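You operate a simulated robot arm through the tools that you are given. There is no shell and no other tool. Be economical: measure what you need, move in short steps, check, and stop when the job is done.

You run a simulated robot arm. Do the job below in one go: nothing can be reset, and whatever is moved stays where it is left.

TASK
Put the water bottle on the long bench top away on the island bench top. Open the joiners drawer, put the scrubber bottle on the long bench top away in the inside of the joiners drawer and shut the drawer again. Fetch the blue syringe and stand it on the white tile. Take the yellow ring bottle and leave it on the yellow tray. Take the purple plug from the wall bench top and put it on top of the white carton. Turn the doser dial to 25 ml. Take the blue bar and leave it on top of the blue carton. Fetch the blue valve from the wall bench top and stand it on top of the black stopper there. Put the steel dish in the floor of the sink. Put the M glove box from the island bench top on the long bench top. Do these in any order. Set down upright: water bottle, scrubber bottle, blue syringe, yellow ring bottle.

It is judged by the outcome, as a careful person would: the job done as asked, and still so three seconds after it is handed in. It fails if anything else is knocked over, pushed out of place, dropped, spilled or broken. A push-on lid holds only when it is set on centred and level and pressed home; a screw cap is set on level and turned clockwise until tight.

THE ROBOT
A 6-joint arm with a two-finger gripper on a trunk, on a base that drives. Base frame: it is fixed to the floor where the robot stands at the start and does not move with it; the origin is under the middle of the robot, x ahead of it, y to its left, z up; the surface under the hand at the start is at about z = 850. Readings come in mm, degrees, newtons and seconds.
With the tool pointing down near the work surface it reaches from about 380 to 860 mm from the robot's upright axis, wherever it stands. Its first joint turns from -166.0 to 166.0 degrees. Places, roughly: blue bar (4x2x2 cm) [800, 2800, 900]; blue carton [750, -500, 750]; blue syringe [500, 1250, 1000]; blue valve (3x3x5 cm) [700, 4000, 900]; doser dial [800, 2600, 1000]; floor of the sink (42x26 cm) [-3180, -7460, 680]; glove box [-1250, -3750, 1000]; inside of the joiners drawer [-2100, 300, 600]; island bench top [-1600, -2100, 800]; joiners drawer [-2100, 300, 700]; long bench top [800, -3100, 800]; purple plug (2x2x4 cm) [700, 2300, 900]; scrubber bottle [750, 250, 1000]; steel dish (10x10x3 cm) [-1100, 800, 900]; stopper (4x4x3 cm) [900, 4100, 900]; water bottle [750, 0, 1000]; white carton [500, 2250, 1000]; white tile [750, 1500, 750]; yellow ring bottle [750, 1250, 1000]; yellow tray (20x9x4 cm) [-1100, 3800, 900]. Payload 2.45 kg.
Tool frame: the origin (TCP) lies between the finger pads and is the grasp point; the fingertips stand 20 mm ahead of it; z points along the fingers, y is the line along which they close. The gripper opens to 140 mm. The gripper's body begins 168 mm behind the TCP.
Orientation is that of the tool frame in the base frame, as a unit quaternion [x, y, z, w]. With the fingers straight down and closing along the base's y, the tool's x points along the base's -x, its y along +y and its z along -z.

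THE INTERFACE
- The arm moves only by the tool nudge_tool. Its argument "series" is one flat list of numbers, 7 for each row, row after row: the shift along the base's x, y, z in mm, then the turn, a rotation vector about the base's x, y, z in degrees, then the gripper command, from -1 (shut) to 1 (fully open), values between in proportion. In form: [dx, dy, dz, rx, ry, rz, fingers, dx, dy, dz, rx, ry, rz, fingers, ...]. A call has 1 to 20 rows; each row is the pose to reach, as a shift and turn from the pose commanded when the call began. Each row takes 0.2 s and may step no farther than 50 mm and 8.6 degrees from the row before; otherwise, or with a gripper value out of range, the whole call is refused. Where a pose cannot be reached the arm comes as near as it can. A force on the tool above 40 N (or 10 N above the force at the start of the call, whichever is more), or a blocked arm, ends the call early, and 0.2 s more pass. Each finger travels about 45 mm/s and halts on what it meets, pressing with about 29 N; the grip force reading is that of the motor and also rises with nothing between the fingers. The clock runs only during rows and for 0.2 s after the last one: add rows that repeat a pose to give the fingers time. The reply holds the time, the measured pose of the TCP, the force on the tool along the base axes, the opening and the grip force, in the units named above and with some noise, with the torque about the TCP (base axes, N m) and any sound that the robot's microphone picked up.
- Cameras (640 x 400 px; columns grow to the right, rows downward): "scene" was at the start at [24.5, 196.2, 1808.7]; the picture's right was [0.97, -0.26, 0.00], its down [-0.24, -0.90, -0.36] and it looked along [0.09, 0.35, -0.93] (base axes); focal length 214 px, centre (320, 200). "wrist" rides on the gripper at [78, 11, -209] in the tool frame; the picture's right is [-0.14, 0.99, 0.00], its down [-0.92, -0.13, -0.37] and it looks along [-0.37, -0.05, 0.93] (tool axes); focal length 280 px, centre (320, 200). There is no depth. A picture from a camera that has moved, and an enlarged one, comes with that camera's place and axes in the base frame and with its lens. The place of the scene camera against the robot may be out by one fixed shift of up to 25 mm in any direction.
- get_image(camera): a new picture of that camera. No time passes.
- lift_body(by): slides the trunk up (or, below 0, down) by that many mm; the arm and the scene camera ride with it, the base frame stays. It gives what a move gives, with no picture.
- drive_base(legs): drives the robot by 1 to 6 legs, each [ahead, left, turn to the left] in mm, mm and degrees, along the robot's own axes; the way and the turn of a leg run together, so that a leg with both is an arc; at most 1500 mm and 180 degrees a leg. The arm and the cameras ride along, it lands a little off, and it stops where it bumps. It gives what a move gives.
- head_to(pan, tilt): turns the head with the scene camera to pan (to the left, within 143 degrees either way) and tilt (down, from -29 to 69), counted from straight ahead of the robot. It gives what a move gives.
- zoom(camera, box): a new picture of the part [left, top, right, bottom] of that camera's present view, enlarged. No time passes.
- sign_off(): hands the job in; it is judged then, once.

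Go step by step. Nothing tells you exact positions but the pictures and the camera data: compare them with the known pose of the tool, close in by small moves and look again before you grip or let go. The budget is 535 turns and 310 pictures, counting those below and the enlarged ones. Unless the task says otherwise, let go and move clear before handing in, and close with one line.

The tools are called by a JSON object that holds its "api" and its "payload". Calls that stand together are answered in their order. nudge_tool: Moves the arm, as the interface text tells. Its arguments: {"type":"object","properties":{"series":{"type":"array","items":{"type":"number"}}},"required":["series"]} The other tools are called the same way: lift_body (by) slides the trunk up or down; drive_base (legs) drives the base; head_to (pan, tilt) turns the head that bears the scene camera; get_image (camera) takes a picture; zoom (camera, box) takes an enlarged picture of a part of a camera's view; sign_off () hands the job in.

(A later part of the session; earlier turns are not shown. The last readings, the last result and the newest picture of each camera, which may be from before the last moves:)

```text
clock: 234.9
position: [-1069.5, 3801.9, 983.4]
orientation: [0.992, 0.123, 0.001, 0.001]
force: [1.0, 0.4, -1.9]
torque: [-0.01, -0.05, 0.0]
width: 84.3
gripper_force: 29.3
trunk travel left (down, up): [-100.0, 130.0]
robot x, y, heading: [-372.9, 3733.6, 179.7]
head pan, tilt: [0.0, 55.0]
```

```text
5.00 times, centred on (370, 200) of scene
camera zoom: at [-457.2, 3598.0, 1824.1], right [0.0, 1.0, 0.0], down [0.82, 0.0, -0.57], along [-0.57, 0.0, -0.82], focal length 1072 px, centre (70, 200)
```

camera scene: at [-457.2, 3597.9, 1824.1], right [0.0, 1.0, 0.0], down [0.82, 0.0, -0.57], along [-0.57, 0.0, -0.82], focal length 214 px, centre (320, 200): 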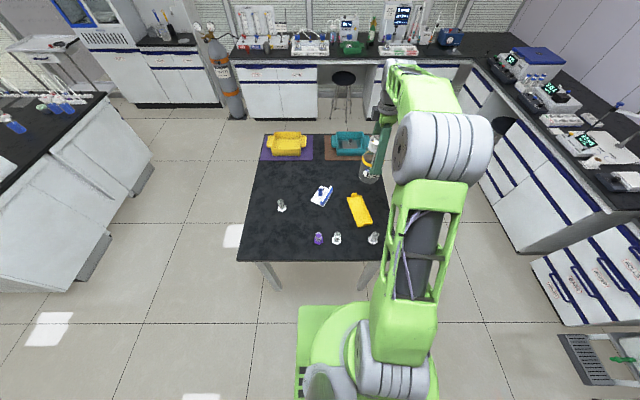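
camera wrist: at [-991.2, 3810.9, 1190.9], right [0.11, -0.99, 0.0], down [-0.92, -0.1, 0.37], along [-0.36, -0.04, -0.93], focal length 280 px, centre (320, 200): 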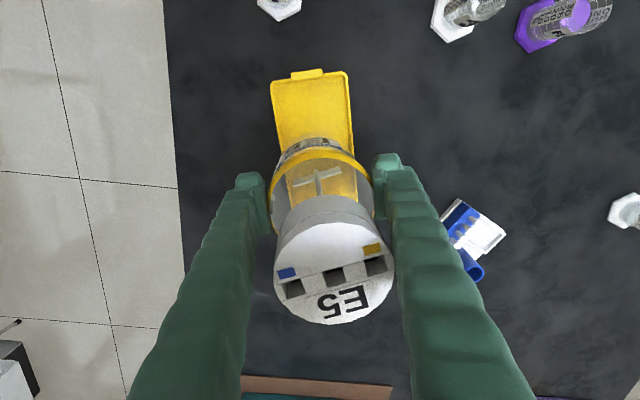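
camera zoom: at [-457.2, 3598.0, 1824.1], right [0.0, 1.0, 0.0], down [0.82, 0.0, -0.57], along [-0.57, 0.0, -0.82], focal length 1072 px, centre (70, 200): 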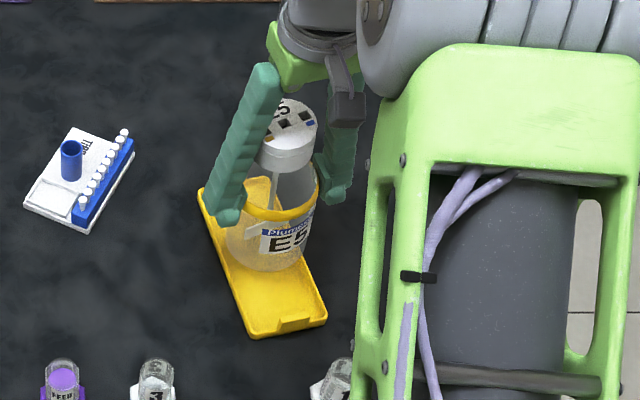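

{"api": "nudge_tool", "payload": {"series": [0, 0, -10, 0, 0, 0, -1, 0, 0, -17, 0, 0, 0, -1, 0, 0, -21, 0, 0, 0, -1]}}

{"api": "nudge_tool", "payload": {"series": [0, 0, -3, 0, 0, 0, -1, 0, 0, -5, 0, 0, 0, -1, 0, 0, -7, 0, 0, 0, -1]}}

{"api": "get_image", "payload": {"camera": "wrist"}}

```text
clock: 235.7
position: [-1068.8, 3802.0, 964.5]
orientation: [0.992, 0.123, -0.002, 0.001]
force: [5.1, -0.6, 19.4]
torque: [0.8, -0.07, -0.15]
width: 84.3
gripper_force: 29.1
trunk travel left (down, up): [-100.0, 130.0]
robot x, y, heading: [-374.2, 3735.7, 179.9]
head pan, tilt: [0.0, 55.0]
```

```text
clock: 236.2
position: [-1071.7, 3801.7, 963.9]
orientation: [0.992, 0.124, -0.004, -0.001]
force: [4.7, -0.5, 18.4]
torque: [0.72, 0.07, -0.2]
width: 84.6
gripper_force: 29.0
trunk travel left (down, up): [-100.0, 130.0]
robot x, y, heading: [-374.9, 3734.6, 179.7]
head pan, tilt: [0.0, 55.0]
stopped in row 2: the force on the tool passed its limit at 42 N (the readings are from after the stop); the commanded pose is now the measured one
```

```text
179 pictures are left
camera wrist: at [-991.3, 3810.7, 1171.3], right [0.11, -0.99, 0.0], down [-0.92, -0.1, 0.38], along [-0.37, -0.04, -0.93], focal length 280 px, centre (320, 200)
```

wrist: 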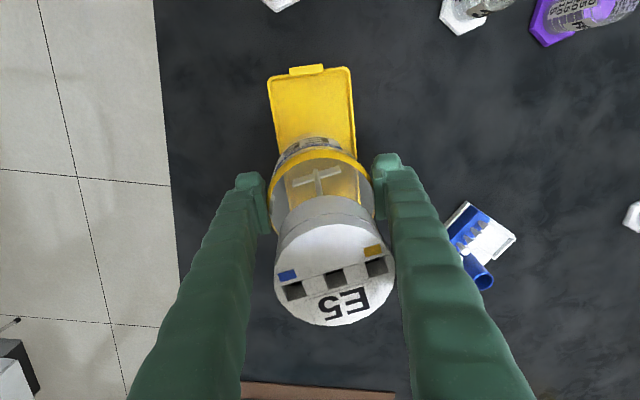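

{"api": "nudge_tool", "payload": {"series": [0, 0, 8, 0, 0, 0, -1, 0, 0, 8, -3.2, -0.8, 0, -1, 0, 0, 4, -3.2, -0.8, 0, -1, 0, 0, 1, -3.2, -0.8, 0, -1]}}

{"api": "nudge_tool", "payload": {"series": [0, 0, -2, 0, 0, 0, -1, 0, 0, -4, 0, 0, 0, -1]}}

{"api": "zoom", "payload": {"camera": "scene", "box": [330, 160, 410, 240]}}

```text
clock: 237.2
position: [-1073.5, 3802.4, 965.3]
orientation: [0.992, 0.122, -0.002, 0.027]
force: [2.6, 3.1, 25.0]
torque: [0.22, -0.11, -0.01]
width: 84.5
gripper_force: 29.4
trunk travel left (down, up): [-100.0, 130.0]
robot x, y, heading: [-373.1, 3735.4, 179.8]
head pan, tilt: [0.0, 55.0]
```

```text
clock: 237.8
position: [-1072.8, 3801.7, 960.3]
orientation: [0.992, 0.123, -0.003, 0.028]
force: [-3.3, 4.3, 34.7]
torque: [0.26, 0.5, -0.03]
width: 85.7
gripper_force: 29.6
trunk travel left (down, up): [-100.0, 130.0]
robot x, y, heading: [-373.6, 3736.2, 179.8]
head pan, tilt: [0.0, 55.0]
```

```text
5.00 times, centred on (370, 200) of scene
camera zoom: at [-454.2, 3598.1, 1824.4], right [0.0, 1.0, 0.0], down [0.82, 0.0, -0.57], along [-0.57, 0.0, -0.82], focal length 1072 px, centre (70, 200)
```

zoom: 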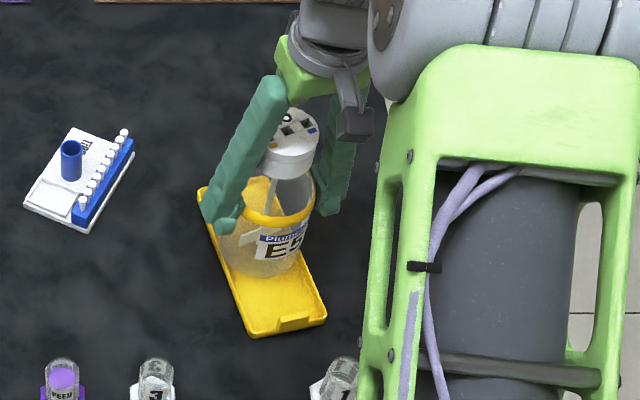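

{"api": "nudge_tool", "payload": {"series": [0, 0, 3, 0, 0, 0, -1, 0, 0, 3, 0, 0, 0, 0.27, 0, 0, 3, 0, 0, 0, 0.27]}}

{"api": "get_image", "payload": {"camera": "wrist"}}

{"api": "zoom", "payload": {"camera": "scene", "box": [330, 160, 410, 240]}}

```text
clock: 238.7
position: [-1071.6, 3801.1, 959.6]
orientation: [0.992, 0.123, 0.001, 0.028]
force: [-0.6, -0.9, 0.1]
torque: [0.04, -0.02, 0.01]
width: 88.9
gripper_force: 0.1
trunk travel left (down, up): [-100.0, 130.0]
robot x, y, heading: [-375.6, 3735.1, 179.8]
head pan, tilt: [0.0, 55.0]
```

```text
177 pictures are left
camera wrist: at [-994.7, 3821.7, 1168.2], right [0.11, -0.99, 0.06], down [-0.93, -0.08, 0.36], along [-0.36, -0.09, -0.93], focal length 280 px, centre (320, 200)
```

wrist: 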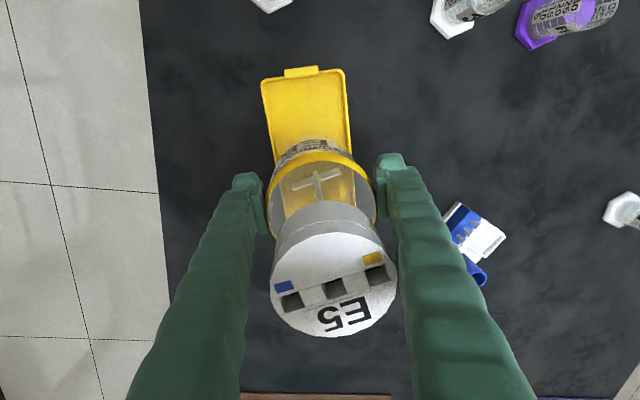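

```text
5.00 times, centred on (370, 200) of scene
camera zoom: at [-457.0, 3597.7, 1824.0], right [0.0, 1.0, 0.0], down [0.82, 0.0, -0.57], along [-0.57, 0.0, -0.82], focal length 1072 px, centre (70, 200)
```

zoom: 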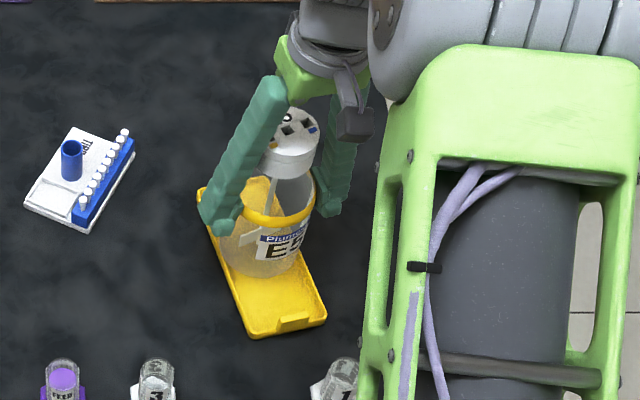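

{"api": "nudge_tool", "payload": {"series": [0, 0, 0, 0, 0, 0, 0.6, 0, 0, 0, 0, 0, 0, 0.9, 0, 0, 40, 0, 0, 0, 0.9, 0, 0, 90, 0, 0, 0, 0.9, 0, 0, 140, 0, 0, 0, 0.9, 0, 0, 190, 0, 0, 0, 0.9, 0, 0, 240, 0, 0, 0, 0.9]}}

{"api": "get_image", "payload": {"camera": "wrist"}}

{"api": "zoom", "payload": {"camera": "scene", "box": [330, 160, 410, 240]}}

```text
clock: 240.2
position: [-1070.2, 3800.5, 1201.0]
orientation: [0.992, 0.122, 0.001, 0.028]
force: [0.5, 0.8, -0.4]
torque: [0.01, 0.01, -0.02]
width: 132.9
gripper_force: 0.1
trunk travel left (down, up): [-100.0, 130.0]
robot x, y, heading: [-376.2, 3732.8, 179.9]
head pan, tilt: [0.0, 55.0]
```

```text
175 pictures are left
camera wrist: at [-994.1, 3821.6, 1409.8], right [0.11, -0.99, 0.06], down [-0.93, -0.08, 0.37], along [-0.36, -0.09, -0.93], focal length 280 px, centre (320, 200)
```

wrist: 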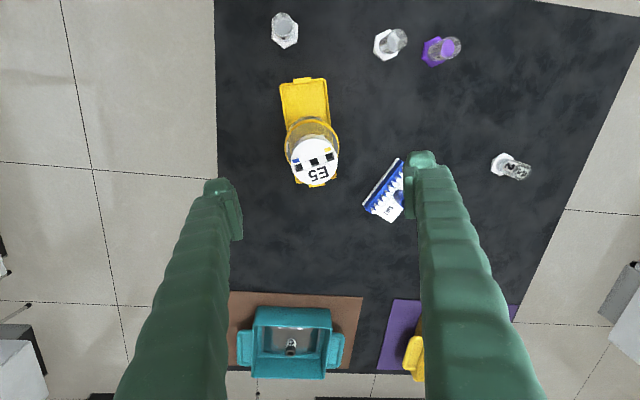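

```text
5.00 times, centred on (370, 200) of scene
camera zoom: at [-456.2, 3597.8, 1824.2], right [0.0, 1.0, 0.0], down [0.82, 0.0, -0.57], along [-0.57, 0.0, -0.82], focal length 1072 px, centre (70, 200)
```

zoom: 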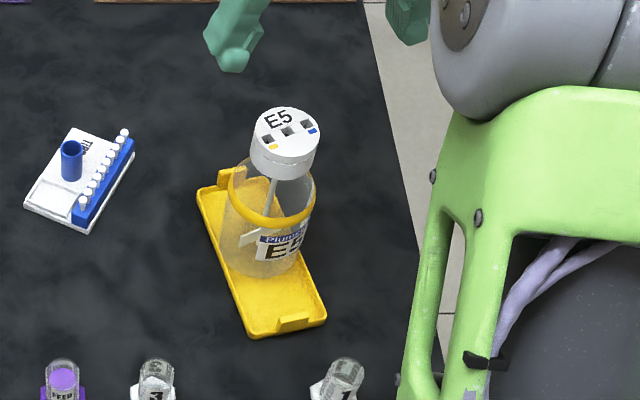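

The bottle stands on the tray. Now retract, straighten the tool, and go to the wall bench for the blue valve.

{"api": "nudge_tool", "payload": {"series": [45, -10, 0, 3.2, 0.8, 0, 0.5, 90, -20, 0, 3.2, 0.8, 0, 0.5, 135, -30, 0, 3.2, 0.8, 0, 0.5, 180, -40, 0, 3.2, 0.8, 0, 0.5, 225, -50, 0, 3.2, 0.8, 0, 0.5, 264, -60, 0, 3.2, 0.8, 0, 0.5]}}

{"api": "nudge_tool", "payload": {"series": [0, 0, 0, 0, 0, -7, 0.5, 0, 0, 0, 0, 0, -14, 0.5]}}

{"api": "drive_base", "payload": {"legs": [[0, 0, -180], [330, 270, 0]]}}

{"api": "head_to", "payload": {"pan": 0, "tilt": 45}}

{"api": "get_image", "payload": {"camera": "scene"}}

{"api": "get_image", "payload": {"camera": "wrist"}}

```text
clock: 241.7
position: [-806.3, 3741.9, 1201.4]
orientation: [0.992, 0.123, -0.003, -0.001]
force: [-0.1, -0.6, 0.5]
torque: [0.01, 0.04, 0.0]
width: 104.8
gripper_force: 0.0
trunk travel left (down, up): [-100.0, 130.0]
robot x, y, heading: [-374.8, 3738.8, 179.8]
head pan, tilt: [0.0, 55.0]
```

```text
clock: 242.2
position: [-808.9, 3741.8, 1200.4]
orientation: [1.0, 0.001, -0.002, 0.0]
force: [-0.5, -0.4, -0.2]
torque: [0.01, 0.0, 0.0]
width: 105.0
gripper_force: 0.1
trunk travel left (down, up): [-100.0, 130.0]
robot x, y, heading: [-371.6, 3735.8, 180.0]
head pan, tilt: [0.0, 55.0]
```

```text
clock: 252.6
position: [386.0, 4006.3, 1200.5]
orientation: [-0.006, 1.0, -0.001, 0.003]
force: [-1.2, 0.7, 0.0]
torque: [-0.01, 0.0, -0.04]
width: 104.9
gripper_force: 0.0
trunk travel left (down, up): [-100.0, 130.0]
robot x, y, heading: [-46.9, 4009.1, 0.4]
head pan, tilt: [0.0, 55.0]
```

```text
clock: 253.3
position: [386.6, 4005.1, 1200.7]
orientation: [-0.006, 1.0, -0.001, 0.003]
force: [-0.1, -0.4, 0.1]
torque: [0.02, -0.04, 0.0]
width: 105.0
gripper_force: 0.1
trunk travel left (down, up): [-100.0, 130.0]
robot x, y, heading: [-49.6, 4009.3, 0.4]
head pan, tilt: [0.0, 45.0]
```

```text
173 pictures are left
camera scene: at [42.8, 4151.1, 1837.5], right [0.01, -1.0, 0.0], down [-0.71, 0.0, -0.71], along [0.71, 0.0, -0.71], focal length 214 px, centre (320, 200)
```

scene: 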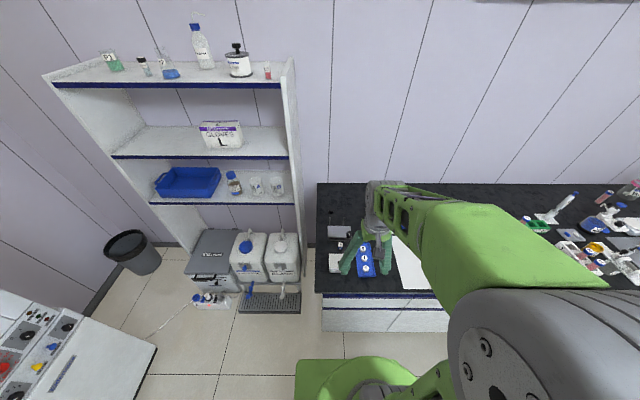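

```text
172 pictures are left
camera wrist: at [307.6, 4016.9, 1409.4], right [0.12, 0.99, 0.0], down [0.92, -0.12, 0.37], along [0.37, -0.05, -0.93], focal length 280 px, centre (320, 200)
```

wrist: 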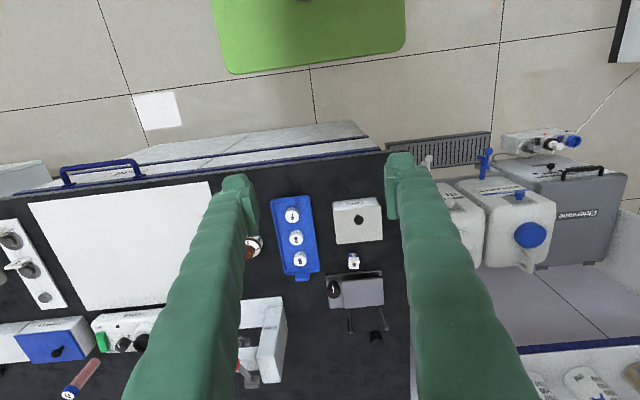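

{"api": "zoom", "payload": {"camera": "wrist", "box": [260, 190, 420, 360]}}

```text
2.35 times, centred on (340, 275) of wrist
camera zoom: at [307.6, 4016.9, 1409.4], right [0.12, 0.99, 0.0], down [0.92, -0.12, 0.37], along [0.37, -0.05, -0.93], focal length 660 px, centre (273, 24)
```

zoom: 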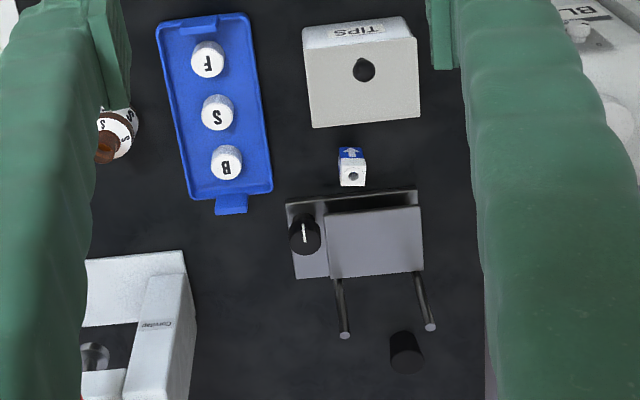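

{"api": "drive_base", "payload": {"legs": [[0, 70, 0], [120, 0, 0]]}}

{"api": "nudge_tool", "payload": {"series": [40, -10, 0, 0, 0, 0, 0.2, 80, -20, 0, 0, 0, 0, 0.0, 120, -30, -30, 0, 0, 0, 0.0, 150, -40, -60, 0, 0, 0, 0.0]}}

{"api": "get_image", "payload": {"camera": "wrist"}}

```text
clock: 255.4
position: [507.5, 4078.0, 1201.3]
orientation: [-0.005, 1.0, -0.001, 0.002]
force: [1.1, -0.3, -0.8]
torque: [0.0, 0.12, -0.01]
width: 104.9
gripper_force: 0.0
trunk travel left (down, up): [-100.0, 130.0]
robot x, y, heading: [72.2, 4081.5, 0.1]
head pan, tilt: [0.0, 45.0]
```

```text
refused: row 3 steps farther than a row can; nothing moved
```

```text
170 pictures are left
camera wrist: at [429.1, 4088.0, 1409.0], right [0.12, 0.99, 0.0], down [0.92, -0.12, 0.37], along [0.37, -0.05, -0.93], focal length 280 px, centre (320, 200)
```

wrist: 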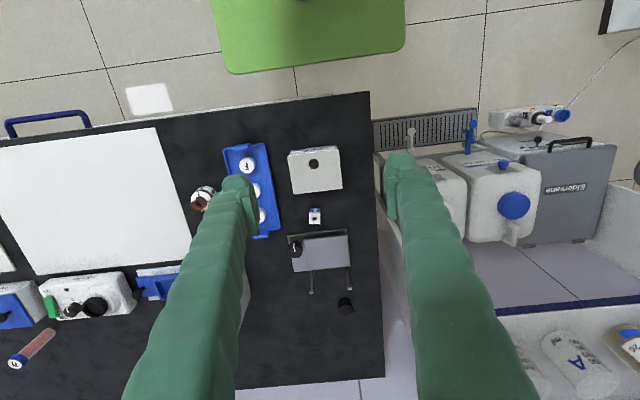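

{"api": "nudge_tool", "payload": {"series": [40, -8, 0, 0, 0, 0, 0.2, 80, -16, 0, 0, 0, 0, 0.0, 118, -24, -20, 0, 0, 0, 0.0, 150, -31, -50, 0, 0, 0, 0.0, 150, -31, -95, 0, 0, 0, 0.0]}}

{"api": "get_image", "payload": {"camera": "wrist"}}

```text
clock: 256.6
position: [656.8, 4046.3, 1106.4]
orientation: [-0.006, 1.0, -0.001, 0.002]
force: [0.1, -0.2, -0.2]
torque: [0.0, 0.01, -0.01]
width: 69.8
gripper_force: 0.1
trunk travel left (down, up): [-100.0, 130.0]
robot x, y, heading: [70.4, 4078.1, 0.2]
head pan, tilt: [0.0, 45.0]
```

```text
169 pictures are left
camera wrist: at [578.2, 4057.2, 1315.0], right [0.12, 0.99, 0.0], down [0.92, -0.12, 0.37], along [0.37, -0.05, -0.93], focal length 280 px, centre (320, 200)
```

wrist: 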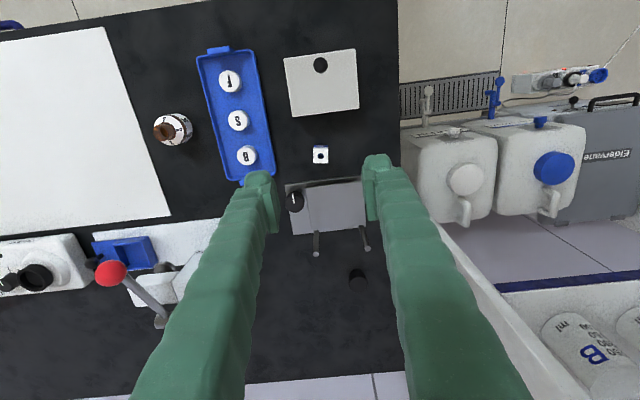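

{"api": "zoom", "payload": {"camera": "wrist", "box": [250, 110, 410, 300]}}

```text
2.11 times, centred on (330, 205) of wrist
camera zoom: at [578.2, 4057.2, 1315.0], right [0.12, 0.99, 0.0], down [0.92, -0.12, 0.37], along [0.37, -0.05, -0.93], focal length 590 px, centre (299, 190)
```

zoom: 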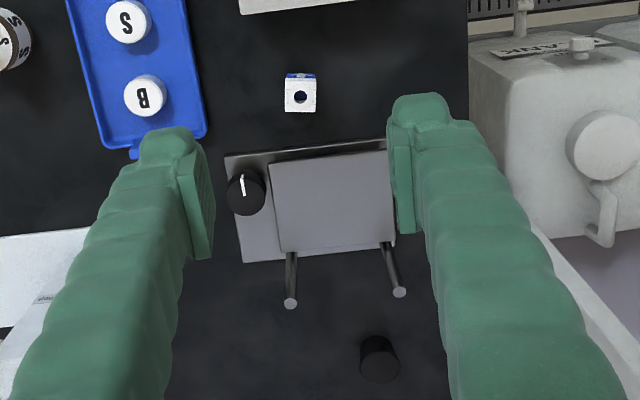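

{"api": "nudge_tool", "payload": {"series": [16, -1, -45, 0, 0, 0, 0.0, 16, -1, -95, 0, 0, 0, 0.0, 16, -1, -145, 0, 0, 0, -0.2, 16, -1, -185, 0, 0, 0, -0.2]}}

{"api": "get_image", "payload": {"camera": "wrist"}}

```text
clock: 257.6
position: [672.6, 4047.3, 921.2]
orientation: [-0.006, 1.0, -0.001, 0.002]
force: [0.4, 0.7, -0.3]
torque: [-0.02, 0.01, -0.02]
width: 56.1
gripper_force: 0.1
trunk travel left (down, up): [-100.0, 130.0]
robot x, y, heading: [77.4, 4079.5, 0.5]
head pan, tilt: [0.0, 45.0]
```

```text
167 pictures are left
camera wrist: at [593.8, 4057.2, 1129.2], right [0.12, 0.99, 0.0], down [0.92, -0.12, 0.37], along [0.37, -0.05, -0.93], focal length 280 px, centre (320, 200)
```

wrist: 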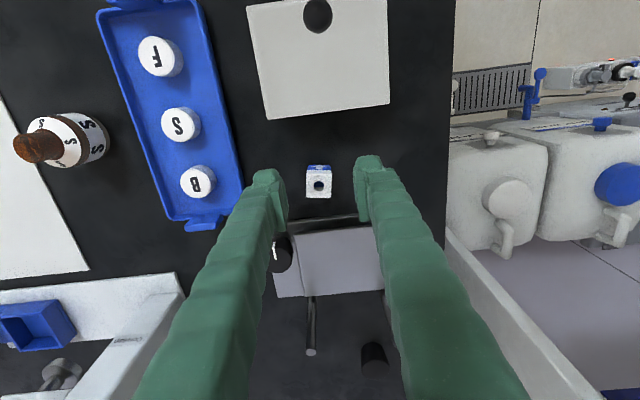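

{"api": "nudge_tool", "payload": {"series": [-2, -2, -20, 0, 0, 0, -0.2, -2, -2, -40, 0, 0, 0, -0.2, -2, -2, -40, 0, 0, 0, -1, -2, -2, -40, 0, 0, 0, -1, -2, -2, -40, 0, 0, 0, -1]}}

{"api": "get_image", "payload": {"camera": "wrist"}}

```text
clock: 258.8
position: [669.9, 4043.8, 881.5]
orientation: [-0.006, 1.0, -0.001, 0.003]
force: [-0.5, -0.2, -0.8]
torque: [0.01, 0.01, 0.0]
width: 20.6
gripper_force: 27.5
trunk travel left (down, up): [-100.0, 130.0]
robot x, y, heading: [70.5, 4077.3, 0.4]
head pan, tilt: [0.0, 45.0]
```

```text
166 pictures are left
camera wrist: at [591.9, 4054.8, 1089.3], right [0.12, 0.99, 0.0], down [0.92, -0.12, 0.37], along [0.37, -0.05, -0.93], focal length 280 px, centre (320, 200)
```

wrist: 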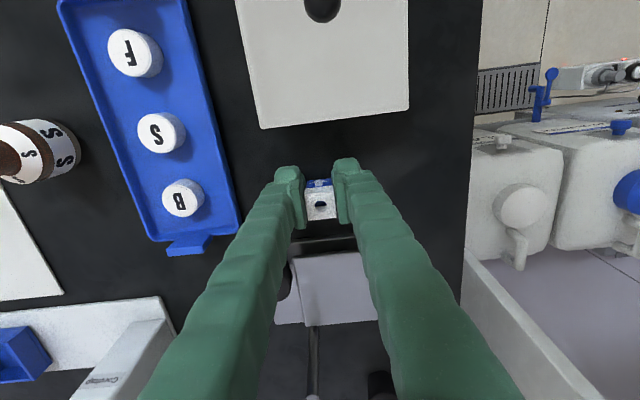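

{"api": "nudge_tool", "payload": {"series": [0, 0, 40, 0, 0, 0, -1, 0, 0, 85, 0, 0, 0, -1, 0, 0, 130, 0, 0, 0, -1, 45, 5, 130, 0, 0, 0, -1, 90, 12, 130, 0, 0, 0, -1, 135, 20, 130, 0, 0, 0, -1, 180, 28, 130, 0, 0, 0, -1, 220, 36, 130, 0, 0, 0, -1]}}

{"api": "get_image", "payload": {"camera": "wrist"}}

```text
clock: 260.6
position: [892.1, 4079.7, 1009.9]
orientation: [-0.007, 1.0, -0.001, 0.002]
force: [0.3, -0.5, 0.4]
torque: [-0.03, 0.03, 0.0]
width: 20.7
gripper_force: 28.7
trunk travel left (down, up): [-100.0, 130.0]
robot x, y, heading: [70.2, 4076.9, 0.4]
head pan, tilt: [0.0, 45.0]
```

```text
165 pictures are left
camera wrist: at [813.1, 4089.7, 1218.1], right [0.12, 0.99, 0.0], down [0.92, -0.12, 0.37], along [0.37, -0.05, -0.93], focal length 280 px, centre (320, 200)
```

wrist: 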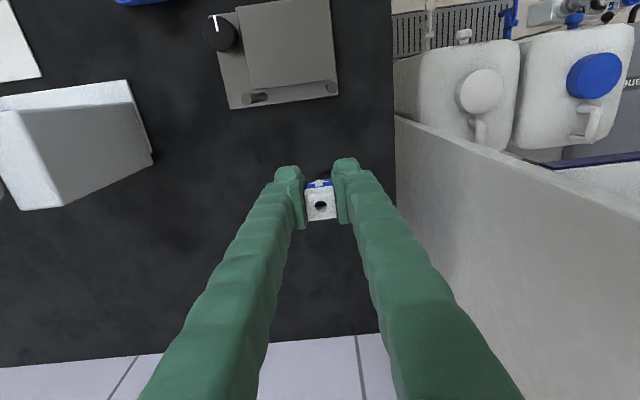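

{"api": "nudge_tool", "payload": {"series": [-40, -20, 0, 0, 0, 0, -1, -60, -60, 0, 0, 0, 0, -1]}}

{"api": "zoom", "payload": {"camera": "wrist", "box": [300, 120, 460, 260]}}

```text
clock: 261.2
position: [830.2, 4017.7, 1010.8]
orientation: [-0.006, 1.0, -0.001, 0.003]
force: [-0.6, 0.1, -0.2]
torque: [0.04, 0.01, 0.03]
width: 20.8
gripper_force: 28.9
trunk travel left (down, up): [-100.0, 130.0]
robot x, y, heading: [74.9, 4079.5, 0.5]
head pan, tilt: [0.0, 45.0]
```

```text
2.86 times, centred on (380, 190) of wrist
camera zoom: at [751.1, 4028.5, 1218.6], right [0.12, 0.99, 0.0], down [0.92, -0.12, 0.37], along [0.37, -0.05, -0.93], focal length 801 px, centre (149, 229)
```

zoom: 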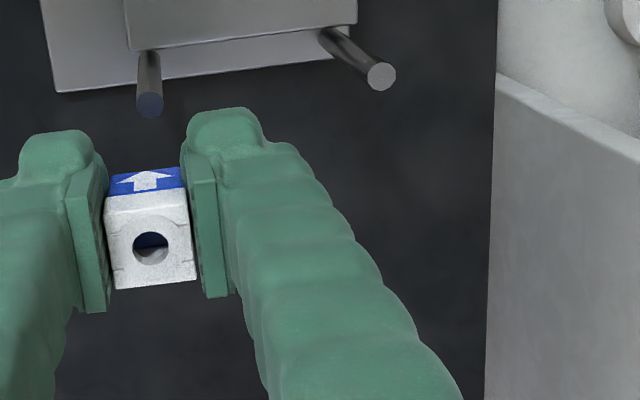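

{"api": "nudge_tool", "payload": {"series": [0, -40, 0, 0, 0, 0, -1, 0, -70, 0, 0, 0, 0, -1]}}

{"api": "zoom", "payload": {"camera": "wrist", "box": [320, 150, 480, 290]}}

```text
clock: 261.8
position: [830.3, 3947.4, 1011.3]
orientation: [-0.007, 1.0, 0.0, 0.004]
force: [1.0, -0.4, -0.5]
torque: [0.07, 0.0, -0.01]
width: 20.7
gripper_force: 28.9
trunk travel left (down, up): [-100.0, 130.0]
robot x, y, heading: [74.9, 4078.4, 0.4]
head pan, tilt: [0.0, 45.0]
```

```text
2.86 times, centred on (400, 220) of wrist
camera zoom: at [751.8, 3958.6, 1219.0], right [0.12, 0.99, 0.0], down [0.92, -0.12, 0.37], along [0.37, -0.05, -0.93], focal length 801 px, centre (91, 143)
```

zoom: 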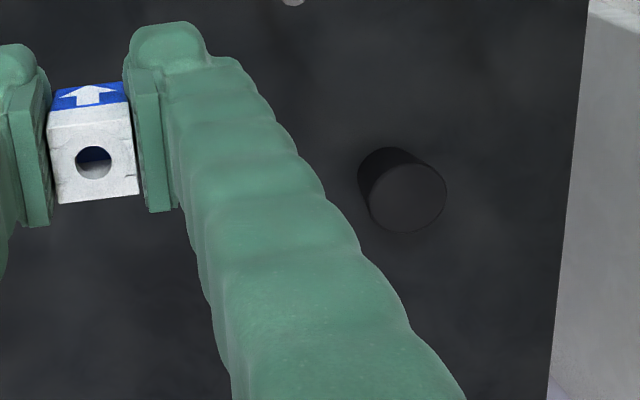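

Stopper is at about (932,4084), top near z≈877. I return beside it and bring the base 40 mm closer for reach.

{"api": "nudge_tool", "payload": {"series": [0, 45, 0, 0, 0, 0, -1, 0, 90, 0, 0, 0, 0, -1, 0, 110, 0, 0, 0, 0, -1]}}

{"api": "drive_base", "payload": {"legs": [[40, 0, 0]]}}

```text
clock: 262.6
position: [830.6, 4058.3, 1010.6]
orientation: [-0.006, 1.0, -0.001, 0.003]
force: [0.4, 0.0, -0.2]
torque: [-0.01, -0.01, 0.0]
width: 20.5
gripper_force: 29.0
trunk travel left (down, up): [-100.0, 130.0]
robot x, y, heading: [68.0, 4080.0, 0.6]
head pan, tilt: [0.0, 45.0]
```

```text
clock: 263.5
position: [870.7, 4058.8, 1009.7]
orientation: [-0.006, 1.0, -0.001, 0.002]
force: [0.5, 0.6, -1.4]
torque: [0.02, 0.07, 0.0]
width: 20.4
gripper_force: 29.5
trunk travel left (down, up): [-100.0, 130.0]
robot x, y, heading: [112.1, 4079.1, 0.7]
head pan, tilt: [0.0, 45.0]
```

{"api": "nudge_tool", "payload": {"series": [30, 12, 0, 0, 0, 0, -1, 61, 25, 0, 0, 0, 0, -1, 61, 25, -45, 0, 0, 0, -1, 61, 25, -80, 0, 0, 0, -1, 61, 25, -80, 0, 0, 0, -1]}}

{"api": "get_image", "payload": {"camera": "wrist"}}

{"api": "zoom", "payload": {"camera": "scene", "box": [320, 170, 420, 270]}}

```text
clock: 264.7
position: [931.7, 4084.7, 931.1]
orientation: [-0.006, 1.0, 0.0, 0.002]
force: [-0.9, -0.5, -0.1]
torque: [0.0, -0.04, -0.04]
width: 20.6
gripper_force: 29.1
trunk travel left (down, up): [-100.0, 130.0]
robot x, y, heading: [113.9, 4078.1, 0.3]
head pan, tilt: [0.0, 45.0]
```

```text
162 pictures are left
camera wrist: at [853.1, 4095.4, 1138.7], right [0.12, 0.99, 0.0], down [0.92, -0.12, 0.37], along [0.37, -0.05, -0.93], focal length 280 px, centre (320, 200)
```

wrist: 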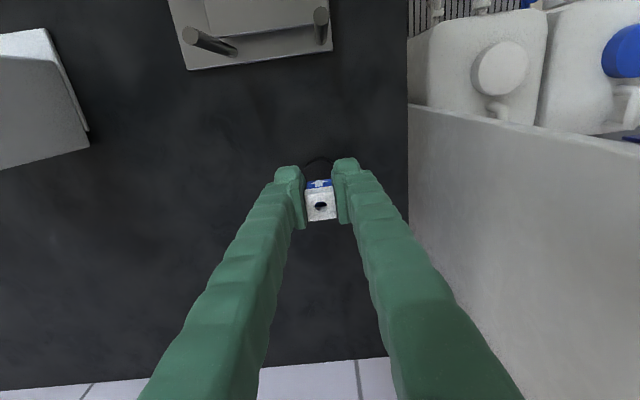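

```text
4.00 times, centred on (370, 220) of scene
camera zoom: at [202.3, 4222.6, 1837.6], right [0.01, -1.0, 0.0], down [-0.71, 0.0, -0.71], along [0.71, 0.0, -0.71], focal length 858 px, centre (120, 120)
```

zoom: 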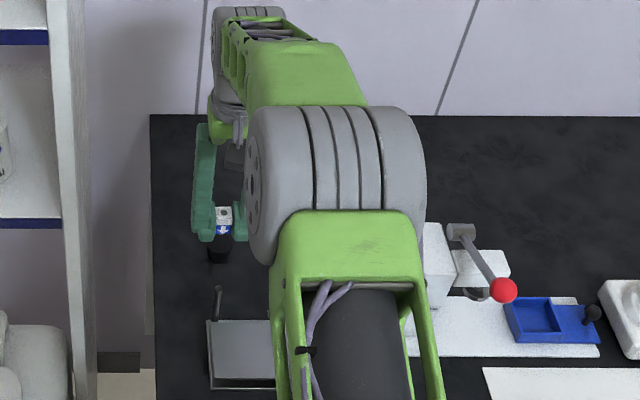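

{"api": "zoom", "payload": {"camera": "wrist", "box": [280, 140, 360, 230]}}

{"api": "zoom", "payload": {"camera": "scene", "box": [332, 210, 362, 240]}}

```text
4.44 times, centred on (320, 185) of wrist
camera zoom: at [853.1, 4095.4, 1138.7], right [0.12, 0.99, 0.0], down [0.92, -0.12, 0.37], along [0.37, -0.05, -0.93], focal length 1246 px, centre (320, 267)
```

zoom: 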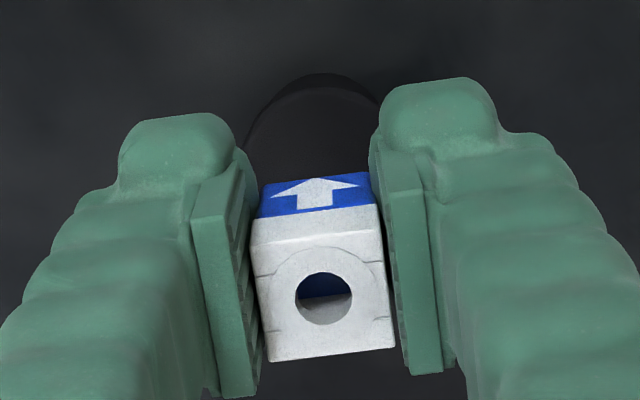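

```text
13.33 times, centred on (347, 225) of scene
camera zoom: at [202.3, 4222.6, 1837.6], right [0.01, -1.0, 0.0], down [-0.71, 0.0, -0.71], along [0.71, 0.0, -0.71], focal length 2860 px, centre (-40, -133)
```

zoom: 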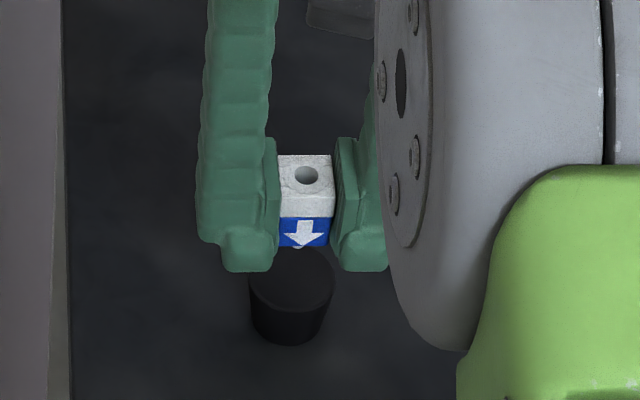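

{"api": "nudge_tool", "payload": {"series": [2, 2, -8, 0, 0, 0, -1, 2, 2, -16, 0, 0, 0, -1, 2, 2, -20, 0, 0, 0, -1]}}

{"api": "nudge_tool", "payload": {"series": [0, 0, -2, 0, 0, 0, -1, 0, 0, -4, 0, 0, 0, -1]}}

```text
clock: 265.5
position: [934.7, 4086.7, 911.1]
orientation: [-0.006, 1.0, -0.001, 0.002]
force: [0.0, 0.1, 0.9]
torque: [0.01, -0.02, 0.0]
width: 20.7
gripper_force: 28.2
trunk travel left (down, up): [-100.0, 130.0]
robot x, y, heading: [109.5, 4080.5, 0.4]
head pan, tilt: [0.0, 45.0]
```

```text
clock: 266.1
position: [934.2, 4087.2, 910.3]
orientation: [-0.006, 1.0, -0.001, 0.006]
force: [-0.8, -0.1, 22.8]
torque: [0.02, -0.12, -0.01]
width: 20.6
gripper_force: 29.4
trunk travel left (down, up): [-100.0, 130.0]
robot x, y, heading: [112.2, 4079.8, 0.2]
head pan, tilt: [0.0, 45.0]
```

{"api": "nudge_tool", "payload": {"series": [0, 0, 2, 0, 0, 0, -1, 0, 0, 2.5, 0, 0, 0, -0.5, 0, 0, 2.5, 0, 0, 0, -0.2, 0, 0, 2.5, 0, 0, 0, -0.2]}}

{"api": "zoom", "payload": {"camera": "wrist", "box": [280, 140, 360, 230]}}

```text
clock: 267.1
position: [933.1, 4086.6, 908.6]
orientation: [-0.005, 1.0, -0.001, 0.002]
force: [-0.4, 0.2, -0.2]
torque: [0.0, -0.04, -0.02]
width: 56.1
gripper_force: 0.0
trunk travel left (down, up): [-100.0, 130.0]
robot x, y, heading: [114.6, 4078.1, 0.4]
head pan, tilt: [0.0, 45.0]
```

```text
4.44 times, centred on (320, 185) of wrist
camera zoom: at [854.6, 4096.8, 1117.0], right [0.12, 0.99, 0.0], down [0.92, -0.12, 0.37], along [0.37, -0.05, -0.93], focal length 1246 px, centre (320, 267)
```

zoom: 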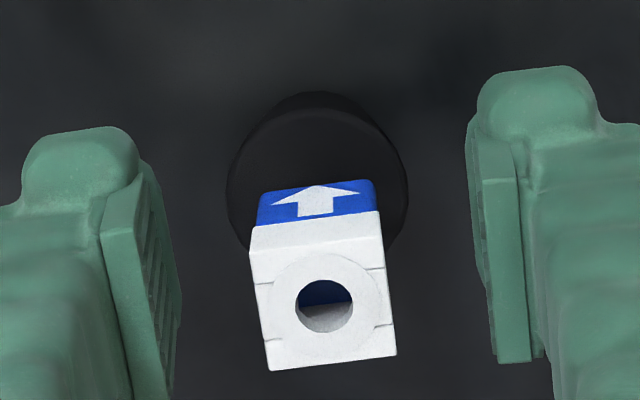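

The valve is ~10 mm off centre toward the wall on the stopper. Regrip, lift slightly, and re-centre.

{"api": "nudge_tool", "payload": {"series": [6, 0, 0, 0, 0, 0, -0.3, 6, 0, 0, 0, 0, 0, -1, 6, 0, 0, 0, 0, 0, -1, 6, 0, 0, 0, 0, 0, -1, 6, 0, 5, 0, 0, 0, -1, -4, 0, 5, 0, 0, 0, -1, -4, 0, 3, 0, 0, 0, -1, -4, 0, 1, 0, 0, 0, -1]}}

{"api": "nudge_tool", "payload": {"series": [0, 0, -1, 0, 0, 0, -1, 0, 0, -1, 0, 0, 0, -1]}}

```text
clock: 268.9
position: [929.3, 4085.8, 910.5]
orientation: [-0.006, 1.0, 0.0, 0.002]
force: [0.4, -0.5, 0.4]
torque: [0.0, -0.01, 0.0]
width: 20.5
gripper_force: 28.4
trunk travel left (down, up): [-100.0, 130.0]
robot x, y, heading: [113.7, 4079.4, 0.2]
head pan, tilt: [0.0, 45.0]
```

```text
clock: 269.5
position: [930.0, 4085.9, 908.7]
orientation: [-0.006, 1.0, -0.001, 0.003]
force: [0.0, -1.6, 0.2]
torque: [-0.03, 0.0, 0.0]
width: 20.7
gripper_force: 29.1
trunk travel left (down, up): [-100.0, 130.0]
robot x, y, heading: [114.6, 4082.3, 0.3]
head pan, tilt: [0.0, 45.0]
```

{"api": "nudge_tool", "payload": {"series": [0, 0, -0.8, 0, 0, 0, -1, 0, 0, -0.8, 0, 0, 0, -0.4, 0, 0, -0.8, 0, 0, 0, -0.1, 0, 0, -0.8, 0, 0, 0, -0.1]}}

{"api": "zoom", "payload": {"camera": "wrist", "box": [280, 140, 360, 230]}}

```text
clock: 270.5
position: [928.8, 4085.4, 908.9]
orientation: [-0.006, 1.0, -0.001, 0.003]
force: [0.5, 0.2, 0.4]
torque: [0.01, -0.01, -0.01]
width: 62.8
gripper_force: 0.0
trunk travel left (down, up): [-100.0, 130.0]
robot x, y, heading: [116.5, 4082.4, 0.4]
head pan, tilt: [0.0, 45.0]
```

```text
4.44 times, centred on (320, 185) of wrist
camera zoom: at [850.4, 4096.6, 1116.4], right [0.12, 0.99, 0.0], down [0.92, -0.12, 0.37], along [0.37, -0.05, -0.93], focal length 1246 px, centre (320, 267)
```

zoom: 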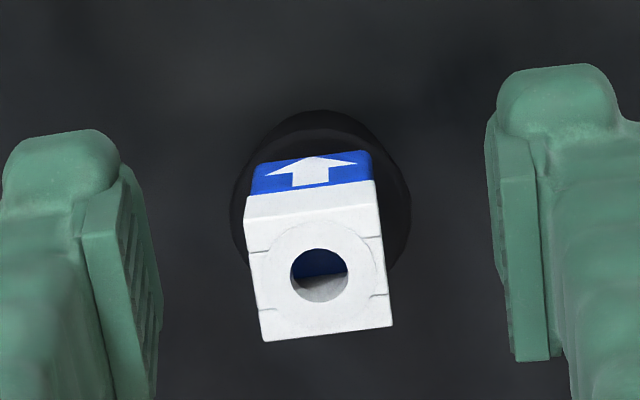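

Centred now. Raise and retract, then drive south along the wall bench to y≈2500.

{"api": "nudge_tool", "payload": {"series": [0, 0, 45, 0, 0, 0, -0.1, 0, 0, 95, 0, 0, 0, -0.1, 0, 0, 145, 0, 0, 0, -0.1, 0, 0, 195, 0, 0, 0, -0.1, 0, 0, 245, 0, 0, 0, 0, 0, 0, 290, 0, 0, 0, 0.3, -45, 0, 290, 0, 0, 0, 0.5, -95, 0, 290, 0, 0, 0, 0.5, -145, 0, 290, 0, 0, 0, 0.5, -195, 0, 290, 0, 0, 0, 0.5, -245, 0, 290, 0, 0, 0, 0.5, -295, 0, 290, 0, 0, 0, 0.5, -345, 0, 290, 0, 0, 0, 0.5]}}

{"api": "get_image", "payload": {"camera": "wrist"}}

{"api": "drive_base", "payload": {"legs": [[-130, 0, 0], [0, -1400, 0]]}}

{"api": "get_image", "payload": {"camera": "wrist"}}

{"api": "get_image", "payload": {"camera": "scene"}}

```text
clock: 273.3
position: [583.5, 4085.5, 1199.0]
orientation: [-0.006, 1.0, -0.001, 0.003]
force: [-0.1, -0.3, 0.3]
torque: [0.0, -0.06, -0.01]
width: 105.2
gripper_force: 0.1
trunk travel left (down, up): [-100.0, 130.0]
robot x, y, heading: [114.6, 4078.4, 0.2]
head pan, tilt: [0.0, 45.0]
```

```text
156 pictures are left
camera wrist: at [503.8, 4095.7, 1407.0], right [0.12, 0.99, 0.0], down [0.92, -0.12, 0.37], along [0.37, -0.05, -0.93], focal length 280 px, centre (320, 200)
```

wrist: 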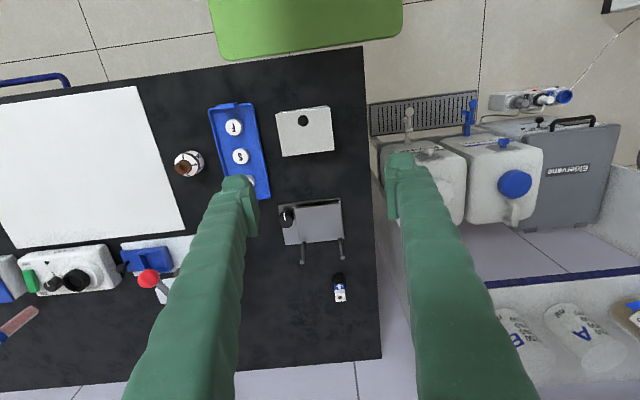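

```text
clock: 286.7
position: [463.7, 2679.5, 1199.5]
orientation: [-0.007, 1.0, -0.001, 0.003]
force: [-0.8, 0.8, -0.6]
torque: [0.01, -0.01, -0.02]
width: 105.2
gripper_force: 0.1
trunk travel left (down, up): [-100.0, 130.0]
robot x, y, heading: [-6.5, 2674.1, 0.5]
head pan, tilt: [0.0, 45.0]
```

```text
155 pictures are left
camera wrist: at [386.1, 2690.4, 1406.6], right [0.12, 0.99, 0.0], down [0.92, -0.11, 0.37], along [0.37, -0.05, -0.93], focal length 280 px, centre (320, 200)
```

wrist: 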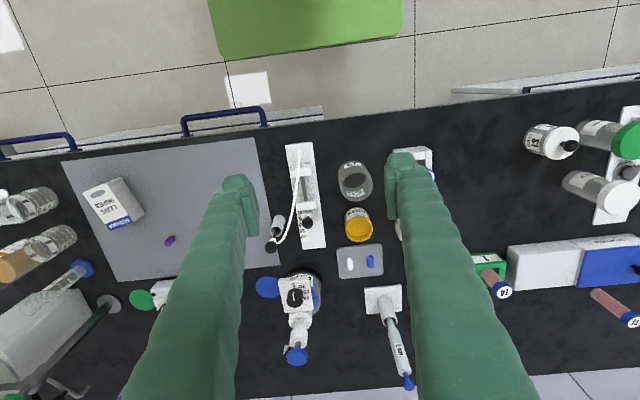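

```text
154 pictures are left
camera scene: at [82.3, 2816.8, 1837.5], right [0.01, -1.0, 0.0], down [-0.71, -0.01, -0.71], along [0.71, 0.01, -0.71], focal length 214 px, centre (320, 200)
```

scene: 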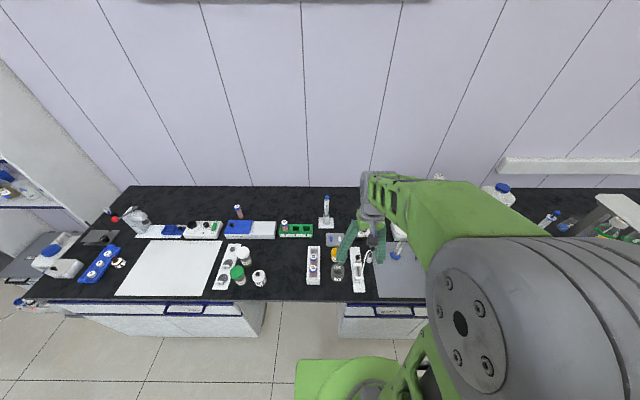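

{"api": "zoom", "payload": {"camera": "wrist", "box": [240, 220, 420, 400]}}

{"api": "zoom", "payload": {"camera": "wrist", "box": [60, 150, 240, 290]}}

```text
2.22 times, centred on (330, 310) of wrist
camera zoom: at [386.1, 2690.4, 1406.6], right [0.12, 0.99, 0.0], down [0.92, -0.11, 0.37], along [0.37, -0.05, -0.93], focal length 623 px, centre (298, -44)
```

zoom: 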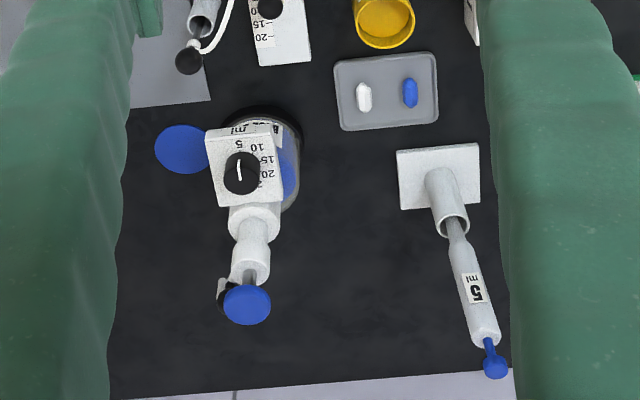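

```text
2.86 times, centred on (150, 220) of wrist
camera zoom: at [386.1, 2690.4, 1406.6], right [0.12, 0.99, 0.0], down [0.92, -0.11, 0.37], along [0.37, -0.05, -0.93], focal length 801 px, centre (806, 143)
```

zoom: 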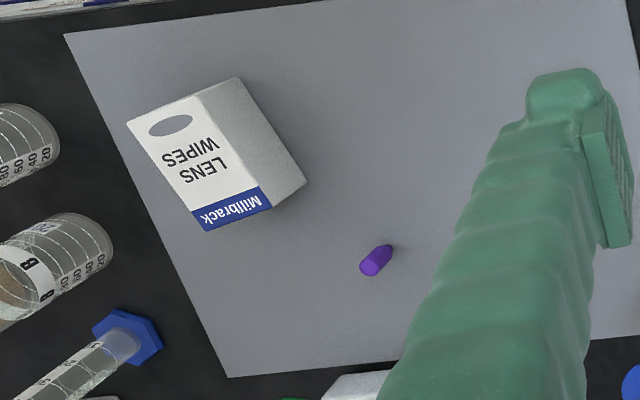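

White carton = "LENS WIPES" box; purple plug stands near it. I drive south 350 mm to work on these.

{"api": "drive_base", "payload": {"legs": [[0, -380, 0]]}}

{"api": "get_image", "payload": {"camera": "wrist"}}

{"api": "head_to", "payload": {"pan": 20, "tilt": 50}}

{"api": "get_image", "payload": {"camera": "scene"}}

```text
clock: 290.6
position: [467.5, 2297.3, 1198.9]
orientation: [-0.008, 1.0, -0.001, 0.002]
force: [0.1, -0.4, -0.3]
torque: [0.04, 0.03, -0.03]
width: 105.2
gripper_force: 0.1
trunk travel left (down, up): [-100.0, 130.0]
robot x, y, heading: [-1.7, 2292.9, 0.4]
head pan, tilt: [0.0, 45.0]
```

```text
151 pictures are left
camera wrist: at [389.3, 2307.8, 1406.6], right [0.12, 0.99, 0.0], down [0.92, -0.11, 0.37], along [0.37, -0.05, -0.93], focal length 280 px, centre (320, 200)
```

wrist: 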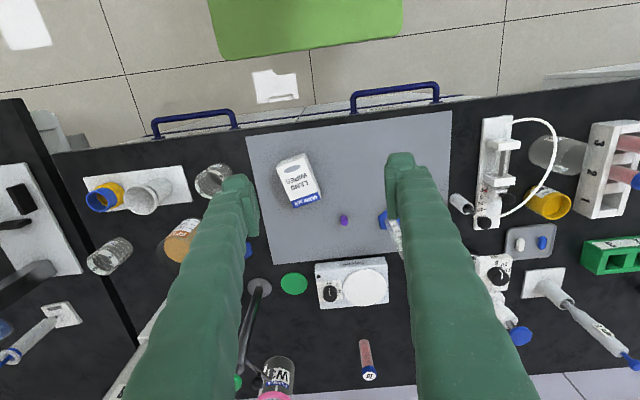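

```text
clock: 291.4
position: [468.2, 2297.9, 1198.8]
orientation: [-0.006, 1.0, -0.001, 0.003]
force: [0.4, 0.4, 0.7]
torque: [-0.02, 0.0, -0.01]
width: 104.8
gripper_force: 0.0
trunk travel left (down, up): [-100.0, 130.0]
robot x, y, heading: [-4.6, 2294.0, 0.4]
head pan, tilt: [20.0, 50.0]
```

```text
150 pictures are left
camera scene: at [76.5, 2460.7, 1830.6], right [0.35, -0.94, 0.0], down [-0.72, -0.27, -0.64], along [0.6, 0.22, -0.77], focal length 214 px, centre (320, 200)
```

scene: 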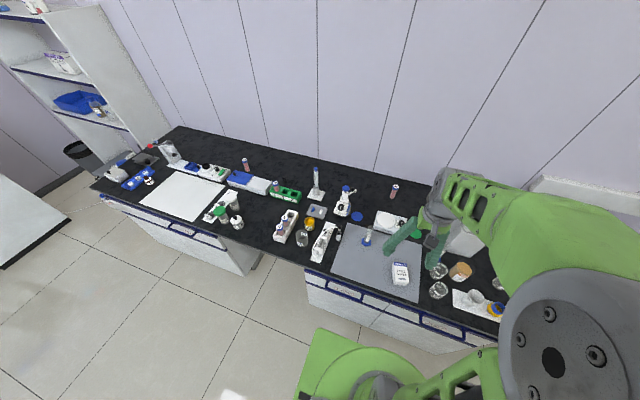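

{"api": "zoom", "payload": {"camera": "wrist", "box": [240, 130, 400, 240]}}

{"api": "zoom", "payload": {"camera": "scene", "box": [320, 180, 420, 240]}}

```text
3.64 times, centred on (320, 185) of wrist
camera zoom: at [389.3, 2308.0, 1406.6], right [0.12, 0.99, 0.0], down [0.92, -0.11, 0.37], along [0.37, -0.05, -0.93], focal length 1020 px, centre (320, 254)
```

zoom: 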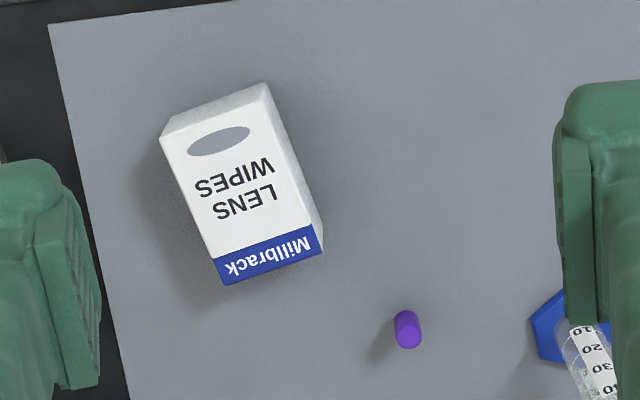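

```text
6.40 times, centred on (370, 210) of scene
camera zoom: at [76.5, 2460.7, 1830.6], right [0.35, -0.94, 0.0], down [-0.72, -0.27, -0.64], along [0.6, 0.22, -0.77], focal length 1373 px, centre (0, 136)
```

zoom: 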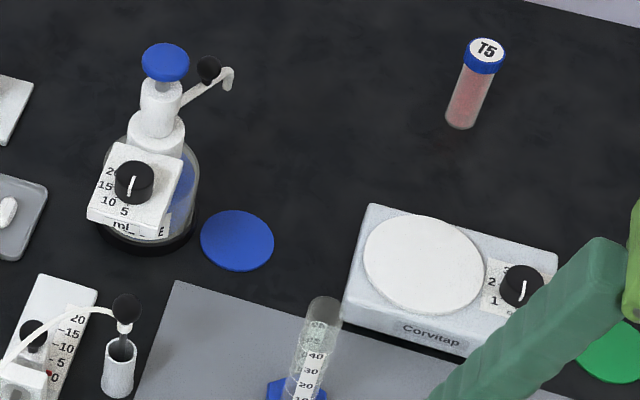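

The doser's dial is on the dispenser's flat top plate (pointer now at about 5). First the plug: move above it and check.

{"api": "nudge_tool", "payload": {"series": [45, 6, 0, 0, 0, 0, 0.2, 90, 12, 0, 0, 0, 0, 0.0, 135, 18, -10, 0, 0, 0, 0.0, 175, 24, -35, 0, 0, 0, -0.1, 191, 26, -80, 0, 0, 0, -0.1, 191, 26, -130, 0, 0, 0, -0.1, 191, 26, -180, 0, 0, 0, -0.1, 191, 26, -220, 0, 0, 0, -0.1]}}

{"api": "zoom", "payload": {"camera": "wrist", "box": [240, 80, 400, 220]}}

```text
clock: 293.2
position: [660.4, 2322.9, 977.4]
orientation: [-0.007, 1.0, -0.001, 0.002]
force: [-0.2, 0.2, 0.0]
torque: [-0.02, 0.02, 0.0]
width: 62.9
gripper_force: 0.1
trunk travel left (down, up): [-100.0, 130.0]
robot x, y, heading: [-5.7, 2291.9, 0.6]
head pan, tilt: [20.0, 50.0]
```

```text
2.86 times, centred on (320, 150) of wrist
camera zoom: at [580.7, 2334.3, 1185.8], right [0.12, 0.99, 0.0], down [0.92, -0.11, 0.37], along [0.37, -0.05, -0.93], focal length 801 px, centre (320, 343)
```

zoom: 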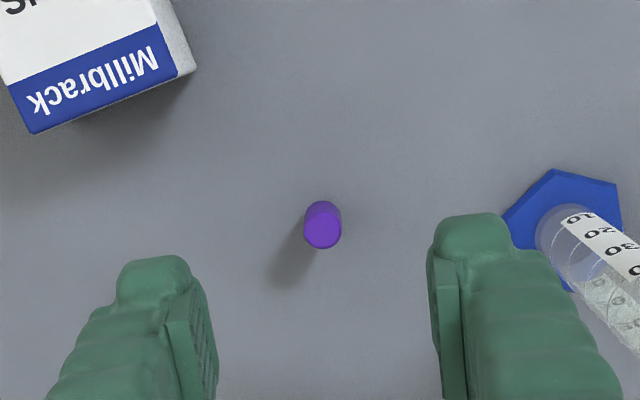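

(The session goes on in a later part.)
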